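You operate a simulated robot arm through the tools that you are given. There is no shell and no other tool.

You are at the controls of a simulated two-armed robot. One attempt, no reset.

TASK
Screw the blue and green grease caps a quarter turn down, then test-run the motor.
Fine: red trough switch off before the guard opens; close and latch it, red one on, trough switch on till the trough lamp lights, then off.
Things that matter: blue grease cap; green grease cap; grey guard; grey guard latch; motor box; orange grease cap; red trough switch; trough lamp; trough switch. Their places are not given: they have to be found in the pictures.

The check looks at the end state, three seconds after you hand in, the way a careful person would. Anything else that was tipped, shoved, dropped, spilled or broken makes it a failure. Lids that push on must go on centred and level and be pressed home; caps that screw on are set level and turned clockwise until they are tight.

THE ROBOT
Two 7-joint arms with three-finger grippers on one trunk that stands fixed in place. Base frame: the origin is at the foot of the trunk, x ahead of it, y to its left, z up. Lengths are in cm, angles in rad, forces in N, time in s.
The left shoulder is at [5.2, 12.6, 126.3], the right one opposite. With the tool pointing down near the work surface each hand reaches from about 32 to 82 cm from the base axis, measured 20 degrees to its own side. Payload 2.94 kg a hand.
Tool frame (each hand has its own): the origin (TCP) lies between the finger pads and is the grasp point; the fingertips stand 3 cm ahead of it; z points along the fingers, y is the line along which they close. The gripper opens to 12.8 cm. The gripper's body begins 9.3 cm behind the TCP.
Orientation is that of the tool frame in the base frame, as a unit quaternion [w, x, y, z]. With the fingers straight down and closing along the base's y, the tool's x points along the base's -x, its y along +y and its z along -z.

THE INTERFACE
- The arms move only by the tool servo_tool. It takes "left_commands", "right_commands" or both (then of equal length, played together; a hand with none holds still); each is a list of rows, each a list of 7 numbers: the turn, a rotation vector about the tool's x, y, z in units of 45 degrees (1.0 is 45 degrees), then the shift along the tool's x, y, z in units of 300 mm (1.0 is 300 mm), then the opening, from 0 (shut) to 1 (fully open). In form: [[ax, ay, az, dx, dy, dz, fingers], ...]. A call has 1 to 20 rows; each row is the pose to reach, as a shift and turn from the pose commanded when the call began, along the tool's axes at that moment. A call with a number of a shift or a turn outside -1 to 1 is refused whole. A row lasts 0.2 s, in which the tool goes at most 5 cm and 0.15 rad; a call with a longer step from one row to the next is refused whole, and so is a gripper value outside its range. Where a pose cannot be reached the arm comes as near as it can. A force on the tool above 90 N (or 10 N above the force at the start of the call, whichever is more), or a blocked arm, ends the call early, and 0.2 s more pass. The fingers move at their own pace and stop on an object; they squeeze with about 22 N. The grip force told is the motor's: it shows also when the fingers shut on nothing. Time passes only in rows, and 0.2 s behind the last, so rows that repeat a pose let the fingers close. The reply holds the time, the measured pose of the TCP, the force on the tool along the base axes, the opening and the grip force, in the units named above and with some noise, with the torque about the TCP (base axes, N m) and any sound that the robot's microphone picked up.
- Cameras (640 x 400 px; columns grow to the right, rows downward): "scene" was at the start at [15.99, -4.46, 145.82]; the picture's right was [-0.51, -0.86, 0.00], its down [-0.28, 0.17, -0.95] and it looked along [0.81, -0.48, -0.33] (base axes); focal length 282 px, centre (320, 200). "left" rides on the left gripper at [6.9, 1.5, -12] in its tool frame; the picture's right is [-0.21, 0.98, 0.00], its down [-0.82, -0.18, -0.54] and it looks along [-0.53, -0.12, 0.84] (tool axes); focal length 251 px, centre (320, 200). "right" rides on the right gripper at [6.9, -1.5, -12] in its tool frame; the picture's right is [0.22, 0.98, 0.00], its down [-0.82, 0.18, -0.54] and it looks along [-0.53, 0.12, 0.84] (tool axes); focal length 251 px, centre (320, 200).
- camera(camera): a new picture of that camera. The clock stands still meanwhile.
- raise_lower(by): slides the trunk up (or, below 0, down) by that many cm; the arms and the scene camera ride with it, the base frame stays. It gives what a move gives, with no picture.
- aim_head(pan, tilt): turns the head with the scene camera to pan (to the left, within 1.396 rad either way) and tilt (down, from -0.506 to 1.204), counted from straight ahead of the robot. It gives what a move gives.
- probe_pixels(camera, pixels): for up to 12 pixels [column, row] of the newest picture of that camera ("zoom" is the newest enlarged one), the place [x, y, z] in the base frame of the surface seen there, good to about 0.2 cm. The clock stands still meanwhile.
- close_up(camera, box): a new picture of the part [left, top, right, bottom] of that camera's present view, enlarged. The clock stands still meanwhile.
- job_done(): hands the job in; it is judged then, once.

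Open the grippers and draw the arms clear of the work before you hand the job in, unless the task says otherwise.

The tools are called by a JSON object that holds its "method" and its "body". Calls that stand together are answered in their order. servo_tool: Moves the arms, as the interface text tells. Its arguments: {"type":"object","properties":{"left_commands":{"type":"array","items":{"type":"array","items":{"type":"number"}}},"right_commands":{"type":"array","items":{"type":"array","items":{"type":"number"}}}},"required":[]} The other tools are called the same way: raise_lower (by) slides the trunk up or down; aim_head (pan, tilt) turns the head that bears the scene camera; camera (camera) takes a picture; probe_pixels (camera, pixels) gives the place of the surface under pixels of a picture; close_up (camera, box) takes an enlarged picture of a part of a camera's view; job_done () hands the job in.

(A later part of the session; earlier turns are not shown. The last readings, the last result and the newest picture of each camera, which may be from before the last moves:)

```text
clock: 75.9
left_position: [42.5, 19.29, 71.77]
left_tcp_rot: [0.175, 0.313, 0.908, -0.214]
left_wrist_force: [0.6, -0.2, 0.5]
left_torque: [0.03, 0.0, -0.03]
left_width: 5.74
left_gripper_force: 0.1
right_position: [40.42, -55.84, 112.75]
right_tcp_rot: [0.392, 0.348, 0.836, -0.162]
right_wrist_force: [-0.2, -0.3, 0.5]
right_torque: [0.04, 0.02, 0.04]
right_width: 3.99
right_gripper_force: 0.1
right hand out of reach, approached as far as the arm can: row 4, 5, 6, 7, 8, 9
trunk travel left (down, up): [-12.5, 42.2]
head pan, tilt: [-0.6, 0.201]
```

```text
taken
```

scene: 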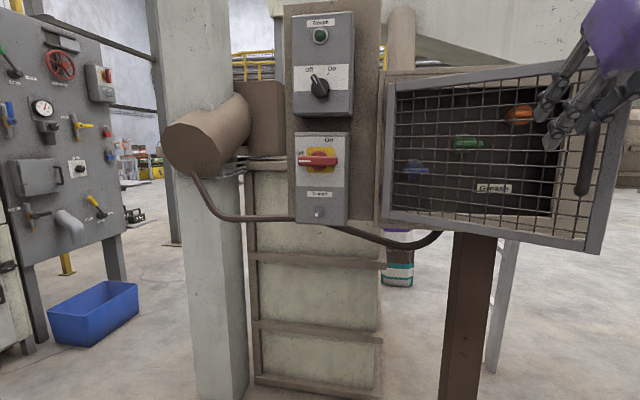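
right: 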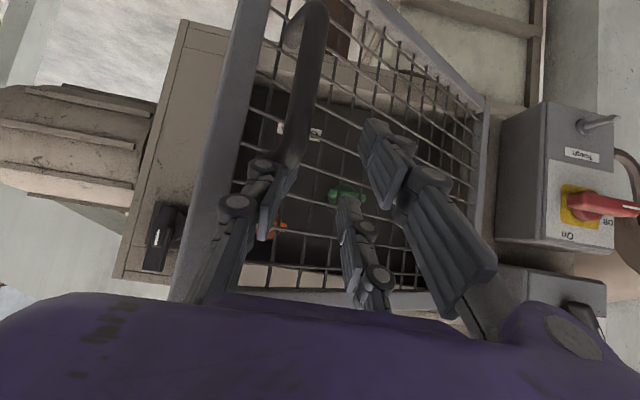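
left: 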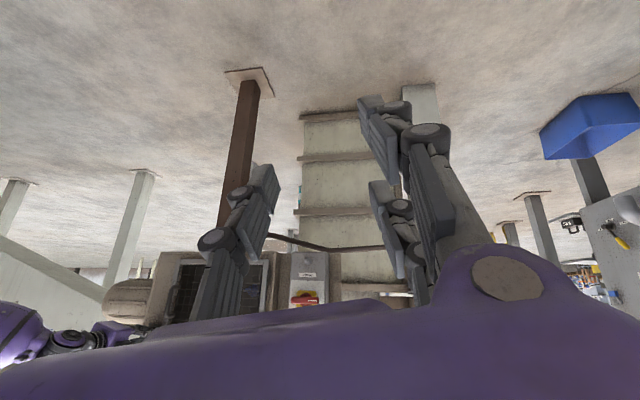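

The guard swung back to about 30° as the hand moved. I probe where the handle and fingers are before lifting away.

{"method": "close_up", "body": {"camera": "scene", "box": [500, 20, 640, 220]}}

{"method": "probe_pixels", "body": {"camera": "scene", "pixels": [[590, 150], [590, 130], [582, 185], [555, 135], [541, 115], [580, 100], [610, 110], [612, 180], [595, 250]]}}

```text
2.00 times, centred on (570, 120) of scene
```

zoom: 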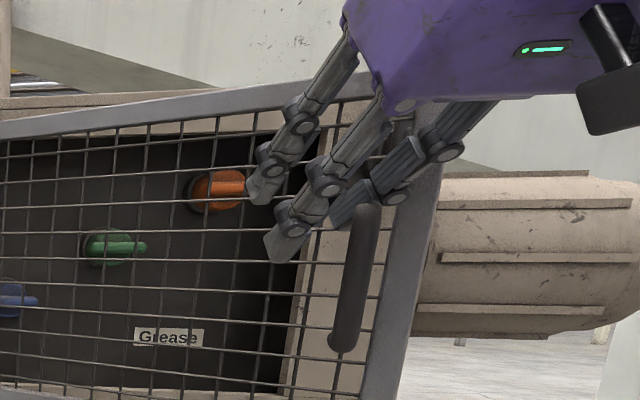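

```text
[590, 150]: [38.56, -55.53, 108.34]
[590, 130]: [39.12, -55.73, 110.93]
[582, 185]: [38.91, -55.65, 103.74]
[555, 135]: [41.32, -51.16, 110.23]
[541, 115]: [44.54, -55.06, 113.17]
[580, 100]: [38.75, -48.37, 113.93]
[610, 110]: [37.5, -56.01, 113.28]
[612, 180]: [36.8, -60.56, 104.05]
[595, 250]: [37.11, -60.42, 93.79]
```

Handle bar is at u≈11.9, d≈66.7; the right finger may sit under its top bend. I withdraw 4 cm straight back along the fingers.

{"method": "servo_tool", "body": {"right_commands": [[0, 0, 0, 0, 0, -0.05, 0.4], [0, 0, 0, 0, 0, -0.1, 0.4], [0, 0, 0, 0, 0, -0.14, 0.4], [0, 0, 0, 0, 0, -0.14, 0.4]]}}

{"method": "close_up", "body": {"camera": "scene", "box": [500, 20, 640, 220]}}

```text
clock: 76.9
left_position: [42.57, 19.36, 71.72]
left_tcp_rot: [0.176, 0.313, 0.908, -0.214]
left_wrist_force: [0.7, 0.2, 0.7]
left_torque: [0.0, -0.03, 0.04]
left_width: 5.77
left_gripper_force: 0.0
right_position: [38.61, -55.29, 112.17]
right_tcp_rot: [0.39, 0.348, 0.837, -0.162]
right_wrist_force: [0.2, -0.3, 0.6]
right_torque: [-0.03, -0.01, -0.01]
right_width: 5.14
right_gripper_force: 0.0
right hand out of reach, approached as far as the arm can: row 1, 2, 3, 4
trunk travel left (down, up): [-12.5, 42.2]
head pan, tilt: [-0.6, 0.201]
```

```text
2.00 times, centred on (570, 120) of scene
```

zoom: 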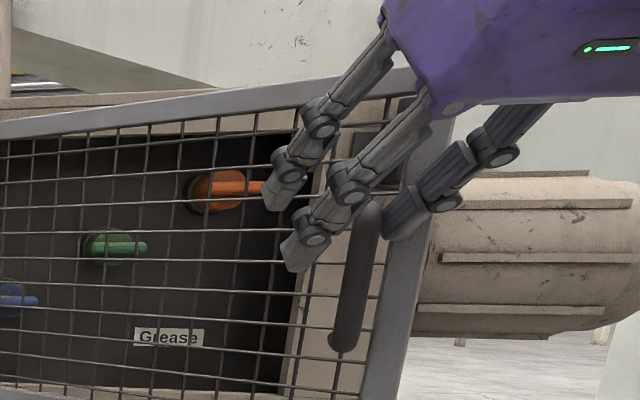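

Fingers are now clear either side of the handle. I raise the trunk 20 cm, lifting the hand above the guard.

{"method": "raise_lower", "body": {"by": 20}}

{"method": "camera", "body": {"camera": "scene"}}

{"method": "camera", "body": {"camera": "right"}}

```text
clock: 79.0
left_position: [42.63, 19.39, 91.7]
left_tcp_rot: [0.175, 0.313, 0.908, -0.214]
left_wrist_force: [0.4, 0.1, 0.1]
left_torque: [0.0, 0.0, -0.02]
left_width: 5.77
left_gripper_force: 0.1
right_position: [38.46, -55.18, 132.22]
right_tcp_rot: [0.389, 0.348, 0.837, -0.162]
right_wrist_force: [-0.2, -0.5, -0.2]
right_torque: [0.01, -0.05, -0.03]
right_width: 5.11
right_gripper_force: 0.1
trunk travel left (down, up): [-32.5, 22.2]
head pan, tilt: [-0.6, 0.201]
```

```text
taken
```

scene: 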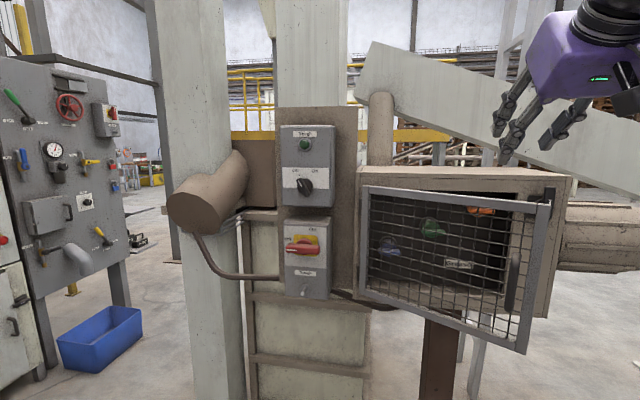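

```text
taken
```

right: 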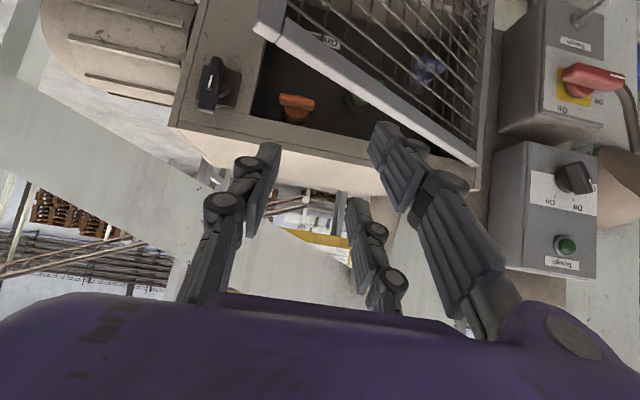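

The guard is ajar ~28° with the hand above it. I raise the trunk 15 cm, then point the hand nearly straight down to reach in behind the guard's top edge from above.

{"method": "raise_lower", "body": {"by": 15}}

{"method": "servo_tool", "body": {"right_commands": [[0, 0.15, 0, 0, 0, 0, 0.3], [0, 0.3, 0, 0, 0, 0, 0.2], [0, 0.45, 0, 0, 0, 0, 0.1], [0, 0.6, 0, 0, 0, 0, 0], [0, 0.75, 0, 0, 0, 0, 0], [0, 0.9, 0, 0, 0, 0, 0], [0, 1, 0, 0, 0, 0, 0], [0, 1, 0, 0, 0, 0, 0]]}}

{"method": "aim_head", "body": {"pan": -0.7, "tilt": 0.45}}

{"method": "camera", "body": {"camera": "scene"}}

{"method": "camera", "body": {"camera": "right"}}

```text
clock: 80.8
left_position: [42.7, 19.41, 106.65]
left_tcp_rot: [0.175, 0.313, 0.908, -0.215]
left_wrist_force: [0.3, 1.1, -1.1]
left_torque: [0.0, -0.02, -0.01]
left_width: 5.76
left_gripper_force: 0.0
right_position: [38.63, -55.15, 147.23]
right_tcp_rot: [0.389, 0.348, 0.837, -0.162]
right_wrist_force: [0.2, -0.7, 0.3]
right_torque: [0.01, 0.0, 0.0]
right_width: 5.13
right_gripper_force: 0.1
trunk travel left (down, up): [-47.5, 7.2]
head pan, tilt: [-0.6, 0.201]
```

```text
clock: 82.6
left_position: [42.46, 19.32, 106.77]
left_tcp_rot: [0.177, 0.314, 0.908, -0.214]
left_wrist_force: [-0.1, -0.5, -1.0]
left_torque: [0.0, -0.01, -0.01]
left_width: 5.77
left_gripper_force: 0.0
right_position: [34.72, -56.22, 135.0]
right_tcp_rot: [0.085, 0.382, 0.92, -0.027]
right_wrist_force: [0.2, 0.0, 0.6]
right_torque: [-0.03, -0.02, 0.04]
right_width: 0.0
right_gripper_force: 3.8
right hand out of reach, approached as far as the arm can: row 2, 3, 4, 5, 6, 7, 8
trunk travel left (down, up): [-47.5, 7.2]
head pan, tilt: [-0.6, 0.201]
```

```text
clock: 83.3
left_position: [42.64, 19.46, 106.73]
left_tcp_rot: [0.175, 0.312, 0.909, -0.214]
left_wrist_force: [-0.2, -0.3, 0.6]
left_torque: [0.04, 0.01, 0.0]
left_width: 5.76
left_gripper_force: 0.1
right_position: [35.0, -56.22, 134.97]
right_tcp_rot: [0.085, 0.381, 0.92, -0.027]
right_wrist_force: [0.5, 0.0, 0.6]
right_torque: [-0.01, 0.0, 0.04]
right_width: 0.0
right_gripper_force: 3.4
trunk travel left (down, up): [-47.5, 7.2]
head pan, tilt: [-0.7, 0.45]
```

```text
taken
```

scene: 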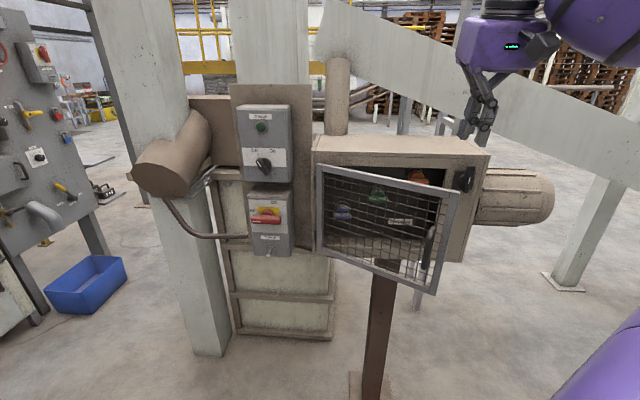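

```text
taken
```

right: 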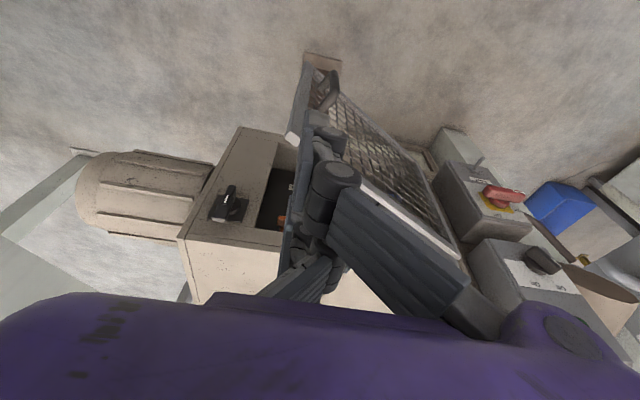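

I probe the guard's top edge and corners to know its present angle.

{"method": "probe_pixels", "body": {"camera": "scene", "pixels": [[321, 170], [390, 181], [452, 192], [455, 205], [432, 285], [320, 240], [430, 240], [343, 213], [378, 195], [417, 178], [460, 185]]}}

```text
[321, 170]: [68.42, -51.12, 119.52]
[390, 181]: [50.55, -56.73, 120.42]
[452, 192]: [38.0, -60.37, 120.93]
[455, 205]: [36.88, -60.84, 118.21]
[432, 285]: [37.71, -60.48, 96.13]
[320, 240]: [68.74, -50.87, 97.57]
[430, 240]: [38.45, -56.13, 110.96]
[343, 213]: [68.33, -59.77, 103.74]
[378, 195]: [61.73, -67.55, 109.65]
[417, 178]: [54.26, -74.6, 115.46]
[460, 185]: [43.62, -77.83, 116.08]
```

Guard is at ~28°. I move the closed fingers over its top to u≈10.5, d≈77.5 (between guard and box), then down.

{"method": "servo_tool", "body": {"right_commands": [[0, 0, 0, -0.13, 0.05, 0.05, 0], [0, 0, 0, -0.26, 0.1, 0.1, 0], [0, 0, 0, -0.395, 0.15, 0.15, 0], [0, 0, 0, -0.395, 0.15, 0.24, 0], [0, 0, 0, -0.395, 0.15, 0.24, 0]]}}

{"method": "camera", "body": {"camera": "scene"}}

{"method": "camera", "body": {"camera": "right"}}

```text
clock: 84.5
left_position: [42.56, 19.36, 106.84]
left_tcp_rot: [0.177, 0.314, 0.908, -0.215]
left_wrist_force: [0.1, 0.3, -0.4]
left_torque: [-0.02, 0.0, 0.01]
left_width: 5.76
left_gripper_force: 0.1
right_position: [47.5, -62.16, 130.17]
right_tcp_rot: [0.085, 0.38, 0.921, -0.028]
right_wrist_force: [-0.1, 0.8, 0.3]
right_torque: [-0.06, 0.0, -0.01]
right_width: 0.02
right_gripper_force: 3.0
trunk travel left (down, up): [-47.5, 7.2]
head pan, tilt: [-0.7, 0.45]
```

```text
taken
```

scene: 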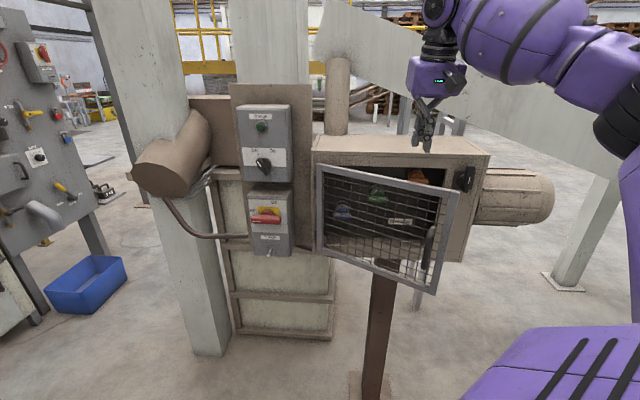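

```text
taken
```

right: 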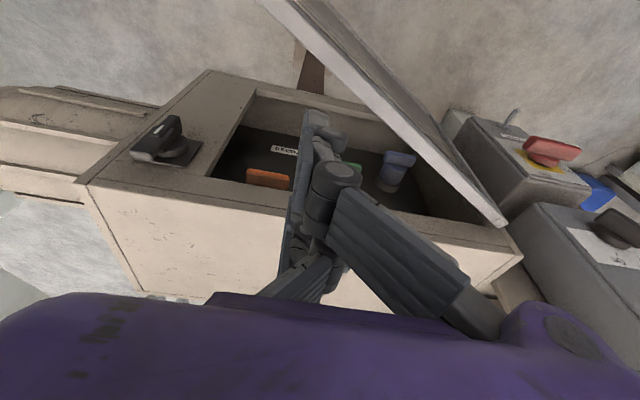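

Positioned over the gap. I lower the fingers 13 cm behind the guard's top frame.

{"method": "servo_tool", "body": {"right_commands": [[0, 0, 0, 0.01, 0, 0.1, 0], [0, 0, 0, 0.03, 0, 0.2, 0], [0, 0, 0, 0.05, 0, 0.3, 0], [0, 0, 0, 0.07, 0, 0.425, 0], [0, 0, 0, 0.07, 0, 0.425, 0]]}}

{"method": "camera", "body": {"camera": "scene"}}

```text
clock: 85.8
left_position: [42.6, 19.35, 106.78]
left_tcp_rot: [0.177, 0.313, 0.908, -0.216]
left_wrist_force: [0.6, 0.2, 0.3]
left_torque: [-0.04, -0.02, 0.0]
left_width: 5.77
left_gripper_force: 0.1
right_position: [47.62, -62.15, 117.14]
right_tcp_rot: [0.085, 0.381, 0.92, -0.027]
right_wrist_force: [-0.1, -1.2, -1.1]
right_torque: [-0.02, -0.02, 0.04]
right_width: 0.01
right_gripper_force: 3.1
trunk travel left (down, up): [-47.5, 7.2]
head pan, tilt: [-0.7, 0.45]
```

```text
taken
```

scene: 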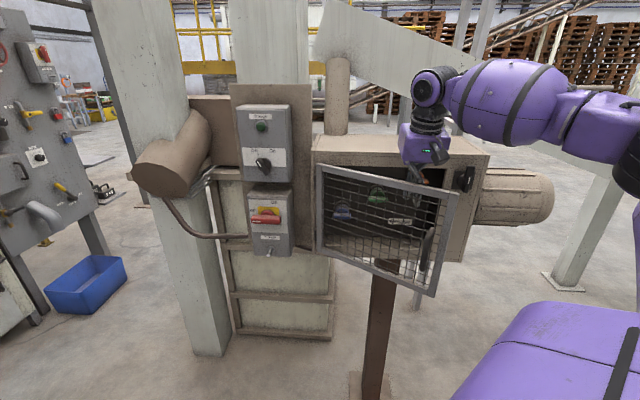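

Fingers are behind the guard's top bar. I sweep them along an arc to the left, pushing the guard open past 100°.

{"method": "servo_tool", "body": {"right_commands": [[0, 0, 0, 0.059, 0.038, -0.01, 0], [0, 0, 0, 0.118, 0.077, -0.021, 0], [0, 0, 0, 0.167, 0.114, -0.03, 0], [0, 0, 0, 0.216, 0.15, -0.039, 0], [0, 0, 0, 0.265, 0.187, -0.048, 0], [0, 0, 0, 0.31, 0.242, -0.056, 0], [0, 0, 0, 0.354, 0.298, -0.064, 0], [0, 0, 0, 0.399, 0.353, -0.072, 0], [0, 0, 0, 0.429, 0.415, -0.077, 0], [0, 0, 0, 0.46, 0.478, -0.083, 0], [0, 0, 0, 0.49, 0.54, -0.088, 0], [0, 0, 0, 0.502, 0.608, -0.09, 0], [0, 0, 0, 0.514, 0.675, -0.093, 0], [0, 0, 0, 0.526, 0.743, -0.095, 0], [0, 0, 0, 0.521, 0.813, -0.094, 0], [0, 0, 0, 0.515, 0.883, -0.093, 0], [0, 0, 0, 0.51, 0.953, -0.092, 0]]}}

{"method": "camera", "body": {"camera": "scene"}}

{"method": "camera", "body": {"camera": "right"}}

```text
clock: 89.3
left_position: [42.22, 19.08, 107.05]
left_tcp_rot: [0.178, 0.313, 0.908, -0.212]
left_wrist_force: [0.2, -1.1, -0.4]
left_torque: [0.01, -0.03, 0.02]
left_width: 5.75
left_gripper_force: 0.0
right_position: [56.22, -31.57, 117.58]
right_tcp_rot: [0.084, 0.383, 0.92, -0.029]
right_wrist_force: [-21.6, -14.5, 7.5]
right_torque: [-0.41, 0.06, -0.23]
right_width: 0.0
right_gripper_force: 7.1
trunk travel left (down, up): [-47.5, 7.2]
head pan, tilt: [-0.7, 0.45]
```

```text
taken
```

scene: 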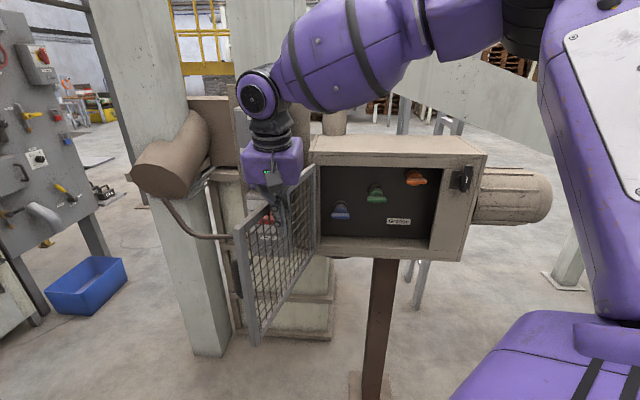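

```text
taken
```

right: 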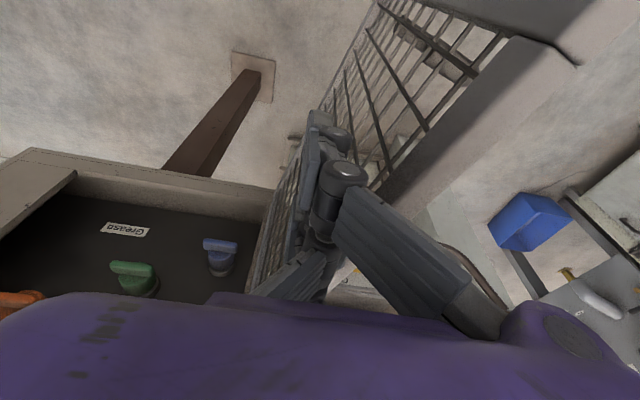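

The guard is open past 100° and the caps are exposed. I move right a touch and lift out, then look whether the guard stays.

{"method": "servo_tool", "body": {"right_commands": [[0, 0, 0, 0, -0.05, 0, 0], [0, 0, 0, -0.02, -0.1, -0.1, 0], [0, 0, 0, -0.04, -0.12, -0.2, 0], [0, 0, 0, -0.06, -0.2, -0.32, 0], [0, 0, 0, -0.08, -0.3, -0.44, 0], [0, 0, 0, -0.09, -0.4, -0.5, 0], [0, 0, 0, -0.09, -0.5, -0.5, 0], [0, 0, 0, -0.09, -0.6, -0.5, 0]]}}

{"method": "camera", "body": {"camera": "scene"}}

{"method": "camera", "body": {"camera": "right"}}

```text
clock: 91.2
left_position: [42.54, 19.28, 106.74]
left_tcp_rot: [0.176, 0.313, 0.908, -0.214]
left_wrist_force: [-0.5, -0.4, -0.1]
left_torque: [0.02, 0.01, 0.03]
left_width: 5.78
left_gripper_force: 0.0
right_position: [43.95, -44.03, 132.57]
right_tcp_rot: [0.084, 0.38, 0.921, -0.026]
right_wrist_force: [-0.4, -1.0, 0.4]
right_torque: [0.03, 0.01, 0.01]
right_width: 0.02
right_gripper_force: 3.4
trunk travel left (down, up): [-47.5, 7.2]
head pan, tilt: [-0.7, 0.45]
```

```text
taken
```

scene: 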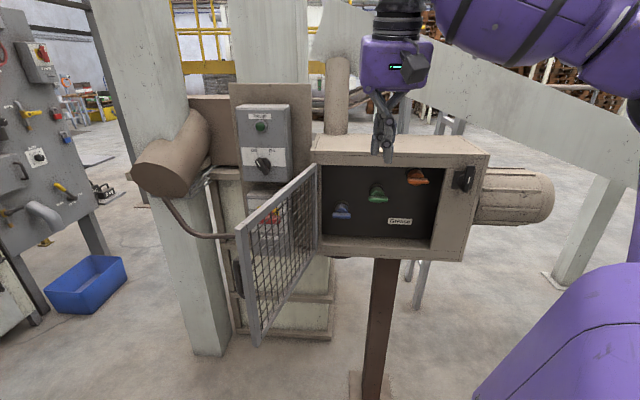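

```text
taken
```

right: 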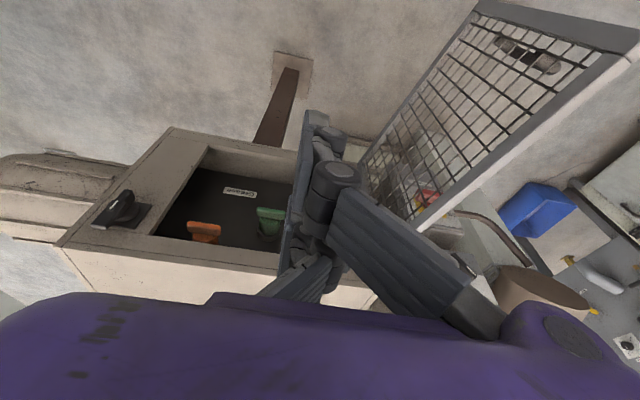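

The guard stays open. I zoom in on the caps and probe them.

{"method": "close_up", "body": {"camera": "scene", "box": [315, 155, 445, 265]}}

{"method": "probe_pixels", "body": {"camera": "zoom", "pixels": [[120, 240], [135, 270], [175, 285], [290, 160], [310, 195], [345, 205], [480, 80], [230, 100], [400, 300], [570, 300], [200, 380], [100, 330]]}}

```text
3.64 times, centred on (380, 210) of scene
```

zoom: 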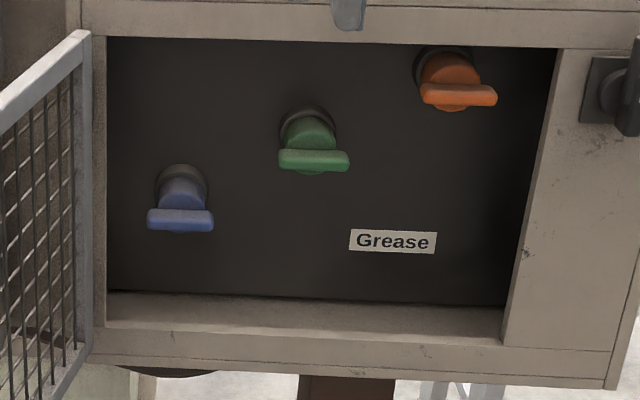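

```text
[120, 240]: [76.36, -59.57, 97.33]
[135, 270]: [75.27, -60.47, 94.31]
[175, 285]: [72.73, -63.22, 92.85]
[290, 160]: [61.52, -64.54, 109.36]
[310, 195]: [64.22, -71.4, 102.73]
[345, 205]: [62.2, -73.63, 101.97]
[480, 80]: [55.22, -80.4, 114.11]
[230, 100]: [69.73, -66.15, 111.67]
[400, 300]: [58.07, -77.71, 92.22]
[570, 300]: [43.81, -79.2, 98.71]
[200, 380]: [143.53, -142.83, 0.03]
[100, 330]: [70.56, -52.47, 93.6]
```

Bars of all caps are horizontal; back wall at d≈96. I probe the blue and green bars.

{"method": "probe_pixels", "body": {"camera": "zoom", "pixels": [[180, 221], [152, 220], [209, 220], [180, 192], [158, 180], [314, 160], [284, 158], [345, 161], [310, 130], [308, 112], [458, 96], [180, 170]]}}

```text
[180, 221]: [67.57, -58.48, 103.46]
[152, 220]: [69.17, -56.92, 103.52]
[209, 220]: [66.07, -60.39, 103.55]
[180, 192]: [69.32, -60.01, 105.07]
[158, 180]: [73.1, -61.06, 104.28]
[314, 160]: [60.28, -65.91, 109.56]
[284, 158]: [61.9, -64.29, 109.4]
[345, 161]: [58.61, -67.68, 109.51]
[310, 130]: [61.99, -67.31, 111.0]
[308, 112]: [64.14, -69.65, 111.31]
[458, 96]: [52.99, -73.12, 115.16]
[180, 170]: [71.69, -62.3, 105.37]
```

Blue bar: centre u≈-6.4, z≈103.5, face d≈89.1; green: u≈4.0, z≈109.5. I pitch the right hand back up to horizontal in two halves while moving forward toward the box.

{"method": "servo_tool", "body": {"right_commands": [[0, -0.12, 0, -0.05, 0, 0.02, 0.1], [0, -0.24, 0, -0.1, 0, 0.04, 0.2], [0, -0.36, 0, -0.15, 0, 0.06, 0.3], [0, -0.48, 0, -0.2, 0, 0.08, 0.35], [0, -0.6, 0, -0.25, 0, 0.1, 0.35], [0, -0.72, 0, -0.3, 0, 0.12, 0.35], [0, -0.82, 0, -0.34, 0, 0.13, 0.35], [0, -0.9, 0, -0.38, 0, 0.137, 0.35], [0, -0.9, 0, -0.38, 0, 0.137, 0.35]]}}

{"method": "camera", "body": {"camera": "scene"}}

```text
clock: 93.2
left_position: [42.57, 19.37, 106.66]
left_tcp_rot: [0.177, 0.313, 0.908, -0.216]
left_wrist_force: [1.3, -0.6, 1.7]
left_torque: [-0.03, -0.02, 0.03]
left_width: 5.75
left_gripper_force: 0.0
right_position: [52.46, -52.27, 130.62]
right_tcp_rot: [0.398, 0.348, 0.834, -0.158]
right_wrist_force: [0.2, 0.4, -1.3]
right_torque: [-0.01, -0.03, -0.02]
right_width: 4.48
right_gripper_force: 0.2
trunk travel left (down, up): [-47.5, 7.2]
head pan, tilt: [-0.7, 0.45]
```

```text
taken
```

scene: 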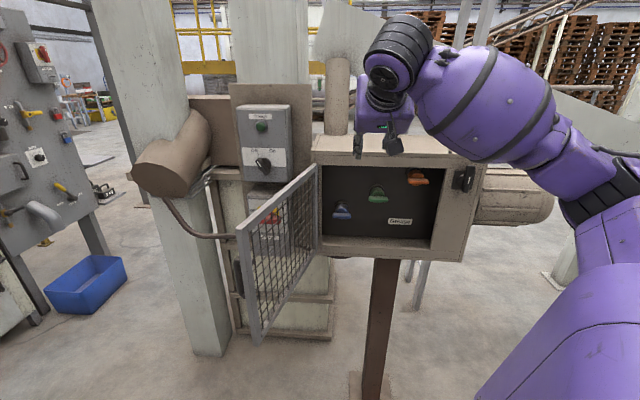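

Halfway. I finish pitching to horizontal while descending to z≈118 in front of the box.

{"method": "servo_tool", "body": {"right_commands": [[0, -0.12, 0, 0.05, 0, 0.03, 0.35], [0, -0.24, 0, 0.1, 0, 0.06, 0.35], [0, -0.36, 0, 0.15, 0, 0.09, 0.35], [0, -0.48, 0, 0.2, 0, 0.12, 0.35], [0, -0.6, 0, 0.25, 0, 0.15, 0.35], [0, -0.72, 0, 0.3, 0, 0.18, 0.35], [0, -0.82, 0, 0.33, 0, 0.19, 0.35], [0, -0.873, 0, 0.352, 0, 0.2, 0.35], [0, -0.873, 0, 0.352, 0, 0.2, 0.35]]}}

{"method": "camera", "body": {"camera": "right"}}

```text
clock: 95.2
left_position: [42.57, 19.33, 106.82]
left_tcp_rot: [0.176, 0.313, 0.908, -0.215]
left_wrist_force: [-0.2, 0.3, -0.4]
left_torque: [-0.01, -0.02, 0.02]
left_width: 5.74
left_gripper_force: 0.0
right_position: [51.06, -50.74, 118.44]
right_tcp_rot: [0.655, 0.275, 0.652, -0.266]
right_wrist_force: [-0.2, 0.4, 0.6]
right_torque: [0.0, -0.02, 0.03]
right_width: 4.47
right_gripper_force: 0.1
trunk travel left (down, up): [-47.5, 7.2]
head pan, tilt: [-0.7, 0.45]
```

```text
taken
```

right: 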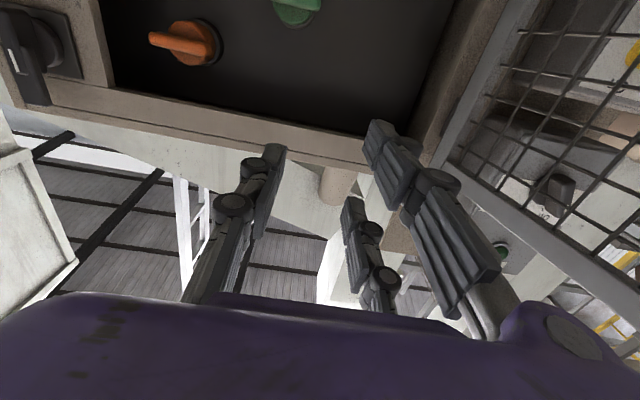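

Squared up at u≈0, d≈72. I lower the trunk 15 cm, then roll -90° so the fingers close vertically on the horizontal bars.

{"method": "raise_lower", "body": {"by": -15}}

{"method": "servo_tool", "body": {"right_commands": [[0, 0, -0.15, 0, 0, 0, 0.35], [0, 0, -0.3, 0, 0, 0, 0.35], [0, 0, -0.45, 0, 0, 0, 0.35], [0, 0, -0.6, 0, 0, 0, 0.35], [0, 0, -0.75, 0, 0, 0, 0.35], [0, 0, -0.9, 0, 0, 0, 0.35], [0, 0, -1, 0, 0, 0, 0.35]]}}

{"method": "servo_tool", "body": {"right_commands": [[0, 0, -0.15, 0, 0, 0, 0.35], [0, 0, -0.3, 0, 0, 0, 0.35], [0, 0, -0.45, 0, 0, 0, 0.35], [0, 0, -0.6, 0, 0, 0, 0.35], [0, 0, -0.75, 0, 0, 0, 0.35], [0, 0, -0.9, 0, 0, 0, 0.35], [0, 0, -1, 0, 0, 0, 0.35], [0, 0, -1, 0, 0, 0, 0.35]]}}

{"method": "camera", "body": {"camera": "right"}}

{"method": "camera", "body": {"camera": "scene"}}

```text
clock: 96.9
left_position: [42.65, 19.3, 91.91]
left_tcp_rot: [0.177, 0.313, 0.908, -0.214]
left_wrist_force: [-0.5, 0.5, 0.2]
left_torque: [-0.02, -0.01, 0.01]
left_width: 5.77
left_gripper_force: 0.0
right_position: [51.15, -50.69, 103.66]
right_tcp_rot: [0.655, 0.275, 0.651, -0.266]
right_wrist_force: [-0.5, 0.3, -0.1]
right_torque: [0.0, 0.02, -0.01]
right_width: 4.5
right_gripper_force: 0.1
trunk travel left (down, up): [-32.5, 22.2]
head pan, tilt: [-0.7, 0.45]
```

```text
clock: 98.5
left_position: [42.48, 19.31, 91.89]
left_tcp_rot: [0.176, 0.313, 0.908, -0.214]
left_wrist_force: [-0.7, -0.3, -0.5]
left_torque: [-0.02, 0.01, -0.02]
left_width: 5.76
left_gripper_force: 0.0
right_position: [51.05, -50.61, 103.55]
right_tcp_rot: [0.503, 0.004, 0.708, -0.496]
right_wrist_force: [0.6, 0.1, -0.9]
right_torque: [0.02, 0.0, -0.02]
right_width: 4.5
right_gripper_force: 0.1
trunk travel left (down, up): [-32.5, 22.2]
head pan, tilt: [-0.7, 0.45]
```

```text
clock: 100.3
left_position: [42.63, 19.31, 91.79]
left_tcp_rot: [0.176, 0.313, 0.908, -0.214]
left_wrist_force: [-0.3, 0.7, -0.3]
left_torque: [-0.01, -0.01, -0.01]
left_width: 5.75
left_gripper_force: 0.0
right_position: [51.06, -50.82, 103.69]
right_tcp_rot: [0.275, -0.267, 0.655, -0.651]
right_wrist_force: [-0.2, -0.2, -0.6]
right_torque: [-0.02, 0.0, -0.01]
right_width: 4.47
right_gripper_force: 0.0
trunk travel left (down, up): [-32.5, 22.2]
head pan, tilt: [-0.7, 0.45]
```

```text
taken
```

right: 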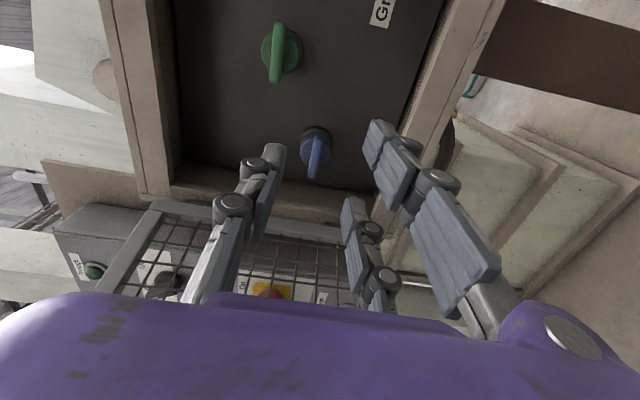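

```text
taken
```

scene: 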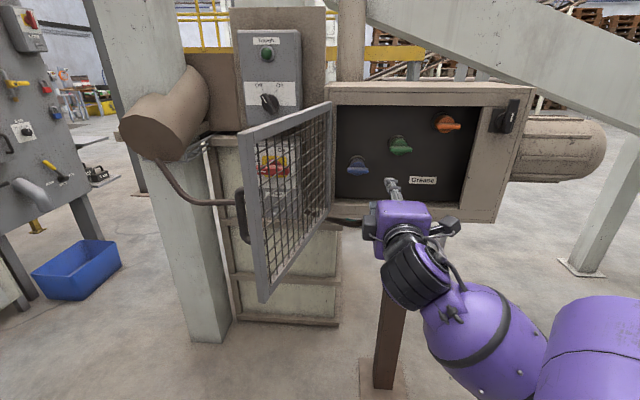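

Good view: blue cap at right-camera (315,148), green at (280,50). I zoom and probe to refine their axes.

{"method": "close_up", "body": {"camera": "right", "box": [240, 10, 400, 210]}}

{"method": "close_up", "body": {"camera": "scene", "box": [330, 100, 470, 200]}}

{"method": "probe_pixels", "body": {"camera": "right", "pixels": [[317, 155], [319, 142], [313, 172], [312, 130], [277, 50], [280, 30], [275, 75], [292, 45]]}}

```text
2.00 times, centred on (320, 110) of right
```

zoom: 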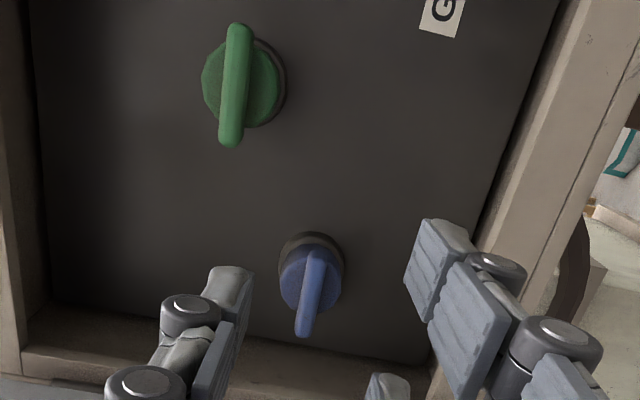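

```text
4.00 times, centred on (400, 150) of scene
```

zoom: 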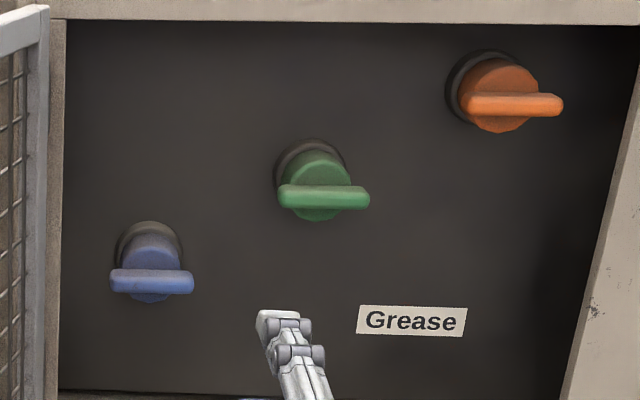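

```text
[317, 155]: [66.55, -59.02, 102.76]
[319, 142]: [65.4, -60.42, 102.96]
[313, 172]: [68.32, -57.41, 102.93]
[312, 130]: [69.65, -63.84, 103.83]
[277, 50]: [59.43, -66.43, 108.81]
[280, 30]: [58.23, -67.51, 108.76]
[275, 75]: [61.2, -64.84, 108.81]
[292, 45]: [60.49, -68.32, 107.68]
```

I probe the bar ends more precisely via an enlarged view of each cap.

{"method": "close_up", "body": {"camera": "right", "box": [290, 120, 340, 185]}}

{"method": "probe_pixels", "body": {"camera": "zoom", "pixels": [[300, 360], [310, 340], [330, 300], [345, 250], [350, 200], [355, 160], [360, 120], [365, 90], [250, 200], [420, 200], [315, 60], [290, 300]]}}

{"method": "close_up", "body": {"camera": "scene", "box": [350, 148, 386, 182]}}

{"method": "probe_pixels", "body": {"camera": "zoom", "pixels": [[150, 230], [200, 230], [320, 230], [420, 230], [470, 230], [510, 230], [320, 200], [320, 260], [320, 290], [320, 120]]}}

```text
6.15 times, centred on (315, 152) of right
```

zoom: 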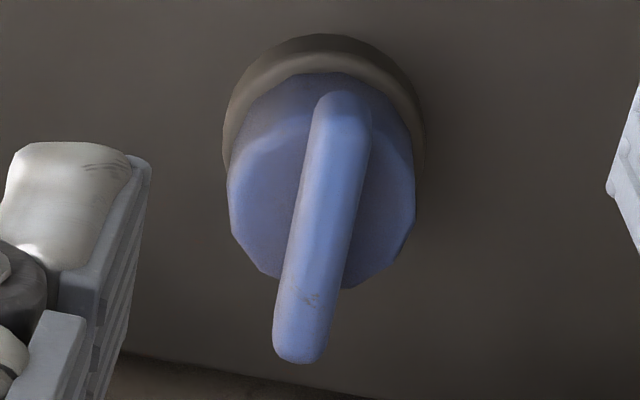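

```text
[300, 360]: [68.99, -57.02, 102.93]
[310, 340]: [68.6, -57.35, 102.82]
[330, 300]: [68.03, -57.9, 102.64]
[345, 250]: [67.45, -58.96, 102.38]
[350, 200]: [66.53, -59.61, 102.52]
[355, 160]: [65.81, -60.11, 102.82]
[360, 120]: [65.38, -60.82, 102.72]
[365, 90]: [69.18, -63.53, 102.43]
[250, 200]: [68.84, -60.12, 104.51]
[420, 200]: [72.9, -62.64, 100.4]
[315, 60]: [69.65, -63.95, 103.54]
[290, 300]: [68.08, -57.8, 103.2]
```

```text
11.76 times, centred on (368, 165) of scene
```

zoom: 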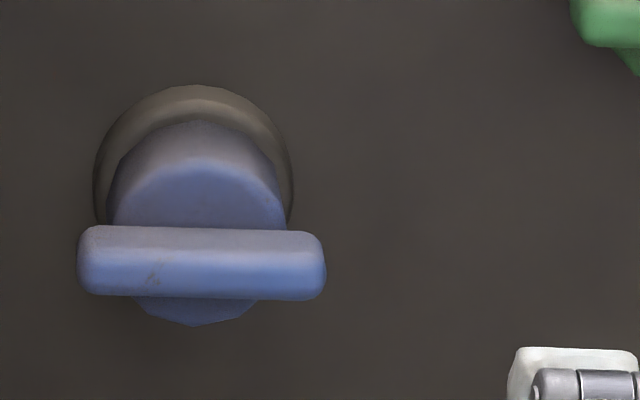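

```text
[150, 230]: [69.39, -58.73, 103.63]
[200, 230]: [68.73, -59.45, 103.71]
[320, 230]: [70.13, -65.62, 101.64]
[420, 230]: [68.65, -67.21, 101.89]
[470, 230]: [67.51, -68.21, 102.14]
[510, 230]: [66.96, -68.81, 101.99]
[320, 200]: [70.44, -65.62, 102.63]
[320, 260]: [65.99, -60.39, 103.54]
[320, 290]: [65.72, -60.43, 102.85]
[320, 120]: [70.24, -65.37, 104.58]
```

Blue bar: u≈-6.1, z≈103.15, face d≈89.1, about 1.1 cm thick. I align and advance to TCP d≈85 first.

{"method": "servo_tool", "body": {"right_commands": [[0, 0, -0.017, -0.1, 0.018, 0, 0.3], [0, 0, -0.017, -0.198, 0.018, 0.1, 0.3], [0, 0, -0.017, -0.198, 0.018, 0.2, 0.3], [0, 0, -0.017, -0.198, 0.018, 0.3, 0.3], [0, 0, -0.017, -0.198, 0.018, 0.38, 0.3], [0, 0, -0.017, -0.198, 0.018, 0.43, 0.3], [0, 0, -0.017, -0.198, 0.018, 0.43, 0.3]]}}

{"method": "camera", "body": {"camera": "right"}}

{"method": "camera", "body": {"camera": "scene"}}

```text
clock: 101.9
left_position: [42.64, 19.39, 91.7]
left_tcp_rot: [0.176, 0.313, 0.908, -0.214]
left_wrist_force: [-0.9, 0.6, 0.7]
left_torque: [0.02, 0.0, 0.0]
left_width: 5.75
left_gripper_force: 0.0
right_position: [64.38, -55.61, 103.16]
right_tcp_rot: [-0.272, 0.271, -0.653, 0.653]
right_wrist_force: [-0.1, 0.8, -0.3]
right_torque: [0.01, -0.02, -0.01]
right_width: 3.86
right_gripper_force: 0.2
trunk travel left (down, up): [-32.5, 22.2]
head pan, tilt: [-0.7, 0.45]
```

```text
taken
```

right: 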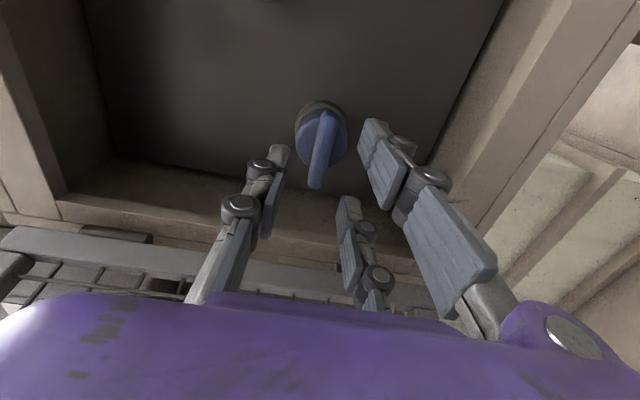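

```text
taken
```

scene: 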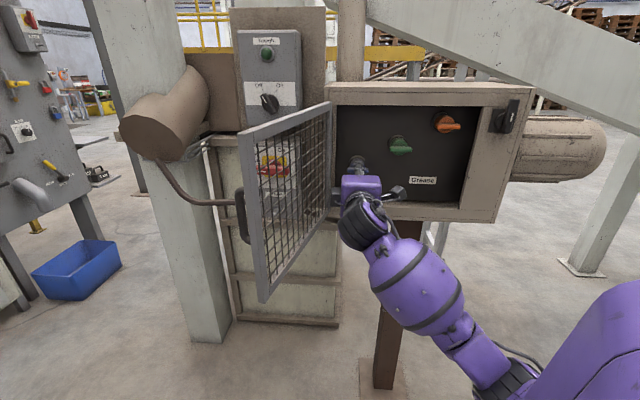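

Aligned with the blue bar (right camera (320,148)). I advance 3.2 cm and close.

{"method": "servo_tool", "body": {"right_commands": [[0, 0, 0, 0, 0, 0.05, 0.3], [0, 0, 0, 0, 0, 0.107, 0.3], [0, 0, 0, 0, 0, 0.107, 0.2], [0, 0, 0, 0, 0, 0.107, 0.1], [0, 0, 0, 0, 0, 0.107, 0], [0, 0, 0, 0, 0, 0.107, 0]]}}

{"method": "camera", "body": {"camera": "right"}}

```text
clock: 103.3
left_position: [42.57, 19.28, 91.77]
left_tcp_rot: [0.176, 0.312, 0.909, -0.214]
left_wrist_force: [-0.1, 0.6, 0.5]
left_torque: [0.03, 0.04, 0.03]
left_width: 5.79
left_gripper_force: 0.0
right_position: [66.66, -57.94, 102.98]
right_tcp_rot: [0.271, -0.271, 0.654, -0.652]
right_wrist_force: [-0.5, 0.0, -2.1]
right_torque: [0.06, 0.06, -0.06]
right_width: 1.17
right_gripper_force: 39.4
trunk travel left (down, up): [-32.5, 22.2]
head pan, tilt: [-0.7, 0.45]
```

```text
taken
```

right: 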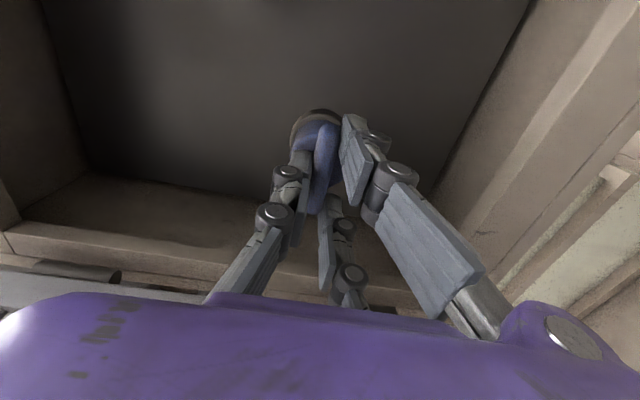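

Clean grip (1.17 cm, forces near zero). I turn clockwise the first 45°.

{"method": "servo_tool", "body": {"right_commands": [[0, 0, 0.15, 0, 0, 0, 0], [0, 0, 0.3, 0, 0, 0, 0], [0, 0, 0.45, 0, 0, 0, 0], [0, 0, 0.6, 0, 0, 0, 0], [0, 0, 0.75, 0, 0, 0, 0], [0, 0, 0.9, 0, 0, 0, 0], [0, 0, 1, 0, 0, 0, 0]]}}

{"method": "camera", "body": {"camera": "right"}}

```text
clock: 104.9
left_position: [42.48, 19.36, 91.73]
left_tcp_rot: [0.177, 0.314, 0.908, -0.216]
left_wrist_force: [-0.3, 0.3, 0.4]
left_torque: [0.03, 0.01, 0.04]
left_width: 5.76
left_gripper_force: 0.1
right_position: [66.57, -57.91, 103.15]
right_tcp_rot: [0.501, -0.001, 0.708, -0.498]
right_wrist_force: [-3.8, 4.4, -5.3]
right_torque: [-0.16, -0.14, 0.32]
right_width: 1.18
right_gripper_force: 38.7
trunk travel left (down, up): [-32.5, 22.2]
head pan, tilt: [-0.7, 0.45]
```

```text
taken
```

right: 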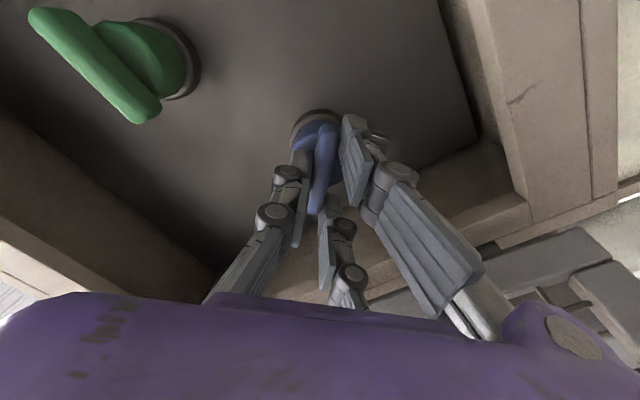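

The cap follows. I turn the remaining 45°.

{"method": "servo_tool", "body": {"right_commands": [[0, 0, 0.15, 0, 0, 0, 0], [0, 0, 0.3, 0, 0, 0, 0], [0, 0, 0.45, 0, 0, 0, 0], [0, 0, 0.6, 0, 0, 0, 0], [0, 0, 0.75, 0, 0, 0, 0], [0, 0, 0.9, 0, 0, 0, 0], [0, 0, 1, 0, 0, 0, 0], [0, 0, 1, 0, 0, 0, 0]]}}

{"method": "camera", "body": {"camera": "right"}}

{"method": "camera", "body": {"camera": "scene"}}

```text
clock: 106.7
left_position: [42.55, 19.34, 91.84]
left_tcp_rot: [0.177, 0.312, 0.909, -0.213]
left_wrist_force: [-0.8, 0.0, 0.2]
left_torque: [0.03, 0.01, -0.01]
left_width: 5.78
left_gripper_force: 0.1
right_position: [66.6, -58.0, 103.25]
right_tcp_rot: [0.654, 0.271, 0.653, -0.27]
right_wrist_force: [-7.3, -2.9, -0.4]
right_torque: [0.64, 0.64, -0.23]
right_width: 1.18
right_gripper_force: 38.6
trunk travel left (down, up): [-32.5, 22.2]
head pan, tilt: [-0.7, 0.45]
```

```text
taken
```

right: 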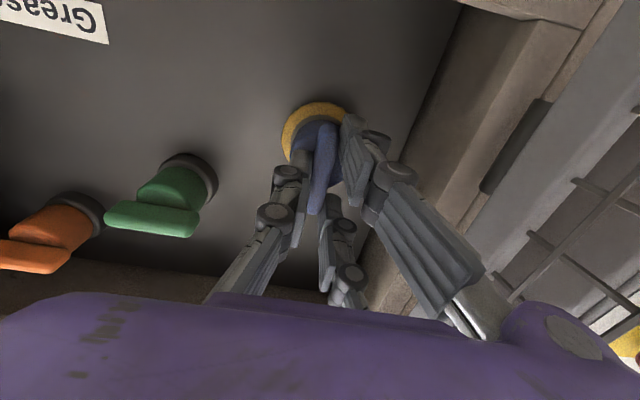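

```text
taken
```

scene: 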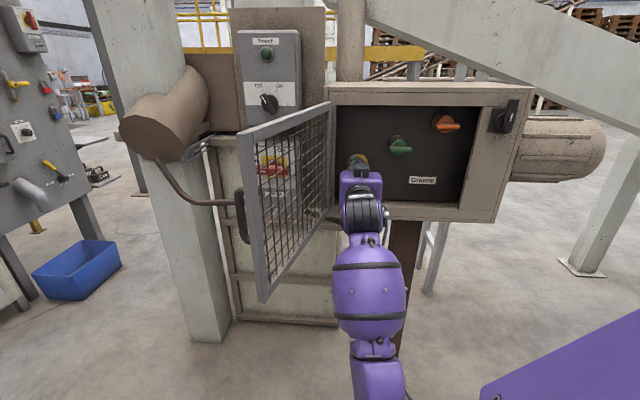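

A yellow grease ring has appeared around the blue cap, so the quarter turn took. I open, back out and check.

{"method": "servo_tool", "body": {"right_commands": [[0, 0, 0, 0, 0, 0, 0.15], [0, 0, 0, 0, 0, 0, 0.3], [0, 0, 0, 0, 0, 0, 0.3], [0, 0, 0, 0, 0, -0.1, 0.3], [0, 0, 0, 0, 0, -0.2, 0.3], [0, 0, 0, 0, 0, -0.3, 0.3], [0, 0, 0, 0, -0.15, -0.4, 0.3], [0, 0, 0, 0, -0.25, -0.45, 0.3]]}}

{"method": "camera", "body": {"camera": "right"}}

{"method": "close_up", "body": {"camera": "scene", "box": [330, 100, 470, 200]}}

```text
refused: row 7 steps farther than a row can; nothing moved
```

```text
taken
```

right: 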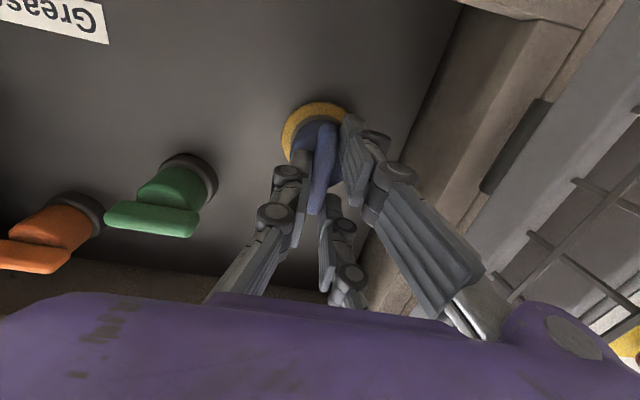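

```text
4.00 times, centred on (400, 150) of scene
```

zoom: 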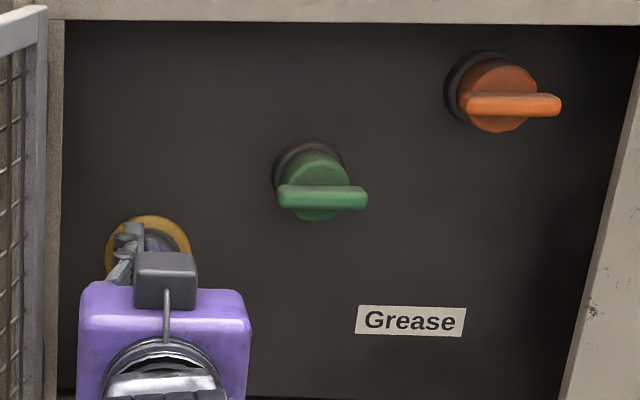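

A row was too long; I repeat with shorter steps.

{"method": "servo_tool", "body": {"right_commands": [[0, 0, 0, 0, 0, 0, 0.15], [0, 0, 0, 0, 0, 0, 0.3], [0, 0, 0, 0, 0, 0, 0.3], [0, 0, 0, 0, 0, -0.1, 0.3], [0, 0, 0, 0, 0, -0.2, 0.3], [0, 0, 0, 0, 0, -0.3, 0.3], [0, 0, 0, 0, -0.1, -0.4, 0.3], [0, 0, 0, 0, -0.2, -0.45, 0.3]]}}

{"method": "camera", "body": {"camera": "right"}}

{"method": "close_up", "body": {"camera": "scene", "box": [330, 100, 470, 200]}}

```text
clock: 108.5
left_position: [42.56, 19.42, 91.79]
left_tcp_rot: [0.177, 0.313, 0.908, -0.214]
left_wrist_force: [0.1, -0.2, 1.6]
left_torque: [0.02, 0.01, -0.02]
left_width: 5.76
left_gripper_force: 0.1
right_position: [52.7, -52.6, 103.12]
right_tcp_rot: [0.653, 0.27, 0.654, -0.269]
right_wrist_force: [-0.6, 0.9, -0.2]
right_torque: [0.02, 0.0, -0.01]
right_width: 3.84
right_gripper_force: 0.2
trunk travel left (down, up): [-32.5, 22.2]
head pan, tilt: [-0.7, 0.45]
```

```text
taken
```

right: 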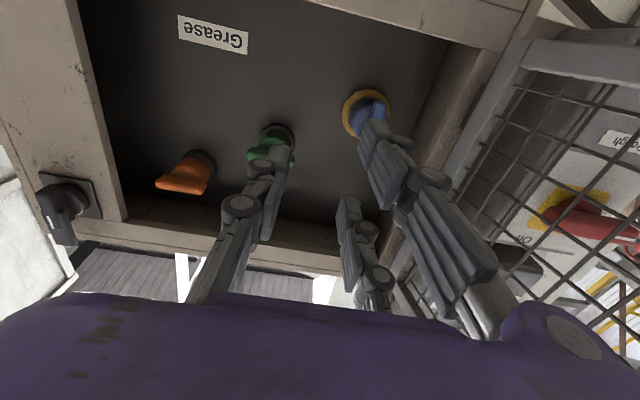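

```text
4.00 times, centred on (400, 150) of scene
```

zoom: 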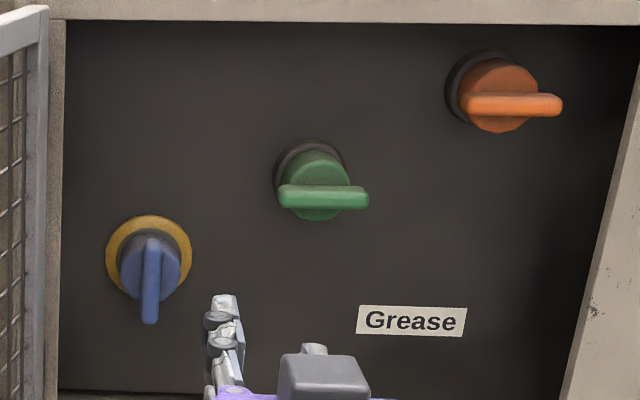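

Blue bar is vertical with its grease ring. For green I roll back -90° while moving to u≈4.2, z≈109.15.

{"method": "servo_tool", "body": {"right_commands": [[0, 0, -0.15, -0.03, -0.02, 0, 0.3], [0, 0, -0.3, -0.06, -0.04, 0, 0.3], [0, 0, -0.45, -0.09, -0.06, 0, 0.3], [0, 0, -0.6, -0.12, -0.08, 0, 0.3], [0, 0, -0.75, -0.15, -0.1, 0, 0.3], [0, 0, -0.9, -0.18, -0.12, 0, 0.3], [0, 0, -1, -0.2, -0.142, 0, 0.3]]}}

{"method": "servo_tool", "body": {"right_commands": [[0, 0, -0.15, 0, 0, 0, 0.3], [0, 0, -0.3, 0, 0, 0, 0.3], [0, 0, -0.45, 0, 0, 0, 0.3], [0, 0, -0.6, 0, 0, 0, 0.3], [0, 0, -0.75, 0, 0, 0, 0.3], [0, 0, -0.9, 0, 0, 0, 0.3], [0, 0, -1, 0, 0, 0, 0.3], [0, 0, -1, 0, 0, 0, 0.3]]}}

{"method": "camera", "body": {"camera": "right"}}

{"method": "close_up", "body": {"camera": "right", "box": [280, 70, 360, 150]}}

```text
clock: 110.1
left_position: [42.6, 19.38, 91.8]
left_tcp_rot: [0.177, 0.313, 0.908, -0.215]
left_wrist_force: [-0.2, 0.5, -0.6]
left_torque: [0.02, 0.02, 0.01]
left_width: 5.79
left_gripper_force: 0.0
right_position: [49.81, -55.55, 109.08]
right_tcp_rot: [0.5, 0.0, 0.708, -0.499]
right_wrist_force: [-0.6, 0.3, -0.2]
right_torque: [0.0, -0.03, 0.0]
right_width: 3.84
right_gripper_force: 0.1
trunk travel left (down, up): [-32.5, 22.2]
head pan, tilt: [-0.7, 0.45]
```

```text
clock: 111.9
left_position: [42.63, 19.39, 91.8]
left_tcp_rot: [0.176, 0.313, 0.909, -0.213]
left_wrist_force: [0.1, -0.5, -0.1]
left_torque: [0.0, -0.01, 0.0]
left_width: 5.77
left_gripper_force: 0.1
right_position: [49.85, -55.67, 109.05]
right_tcp_rot: [0.271, -0.271, 0.654, -0.652]
right_wrist_force: [0.0, 0.0, 0.4]
right_torque: [0.0, 0.01, -0.01]
right_width: 3.84
right_gripper_force: 0.1
trunk travel left (down, up): [-32.5, 22.2]
head pan, tilt: [-0.7, 0.45]
```

```text
taken
```

right: 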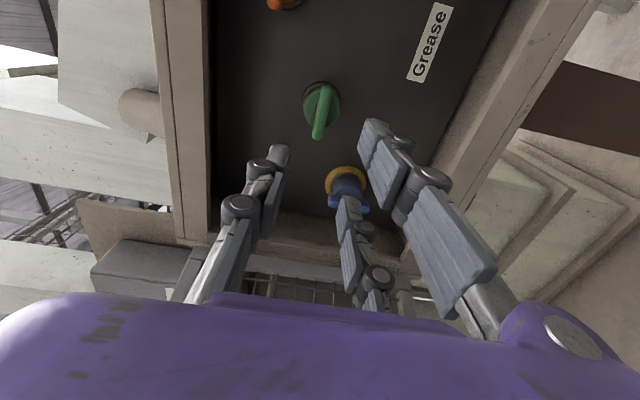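

```text
5.00 times, centred on (320, 110) of right
```

zoom: 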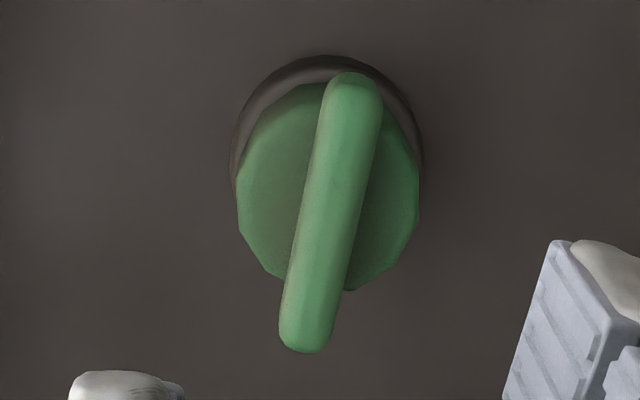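

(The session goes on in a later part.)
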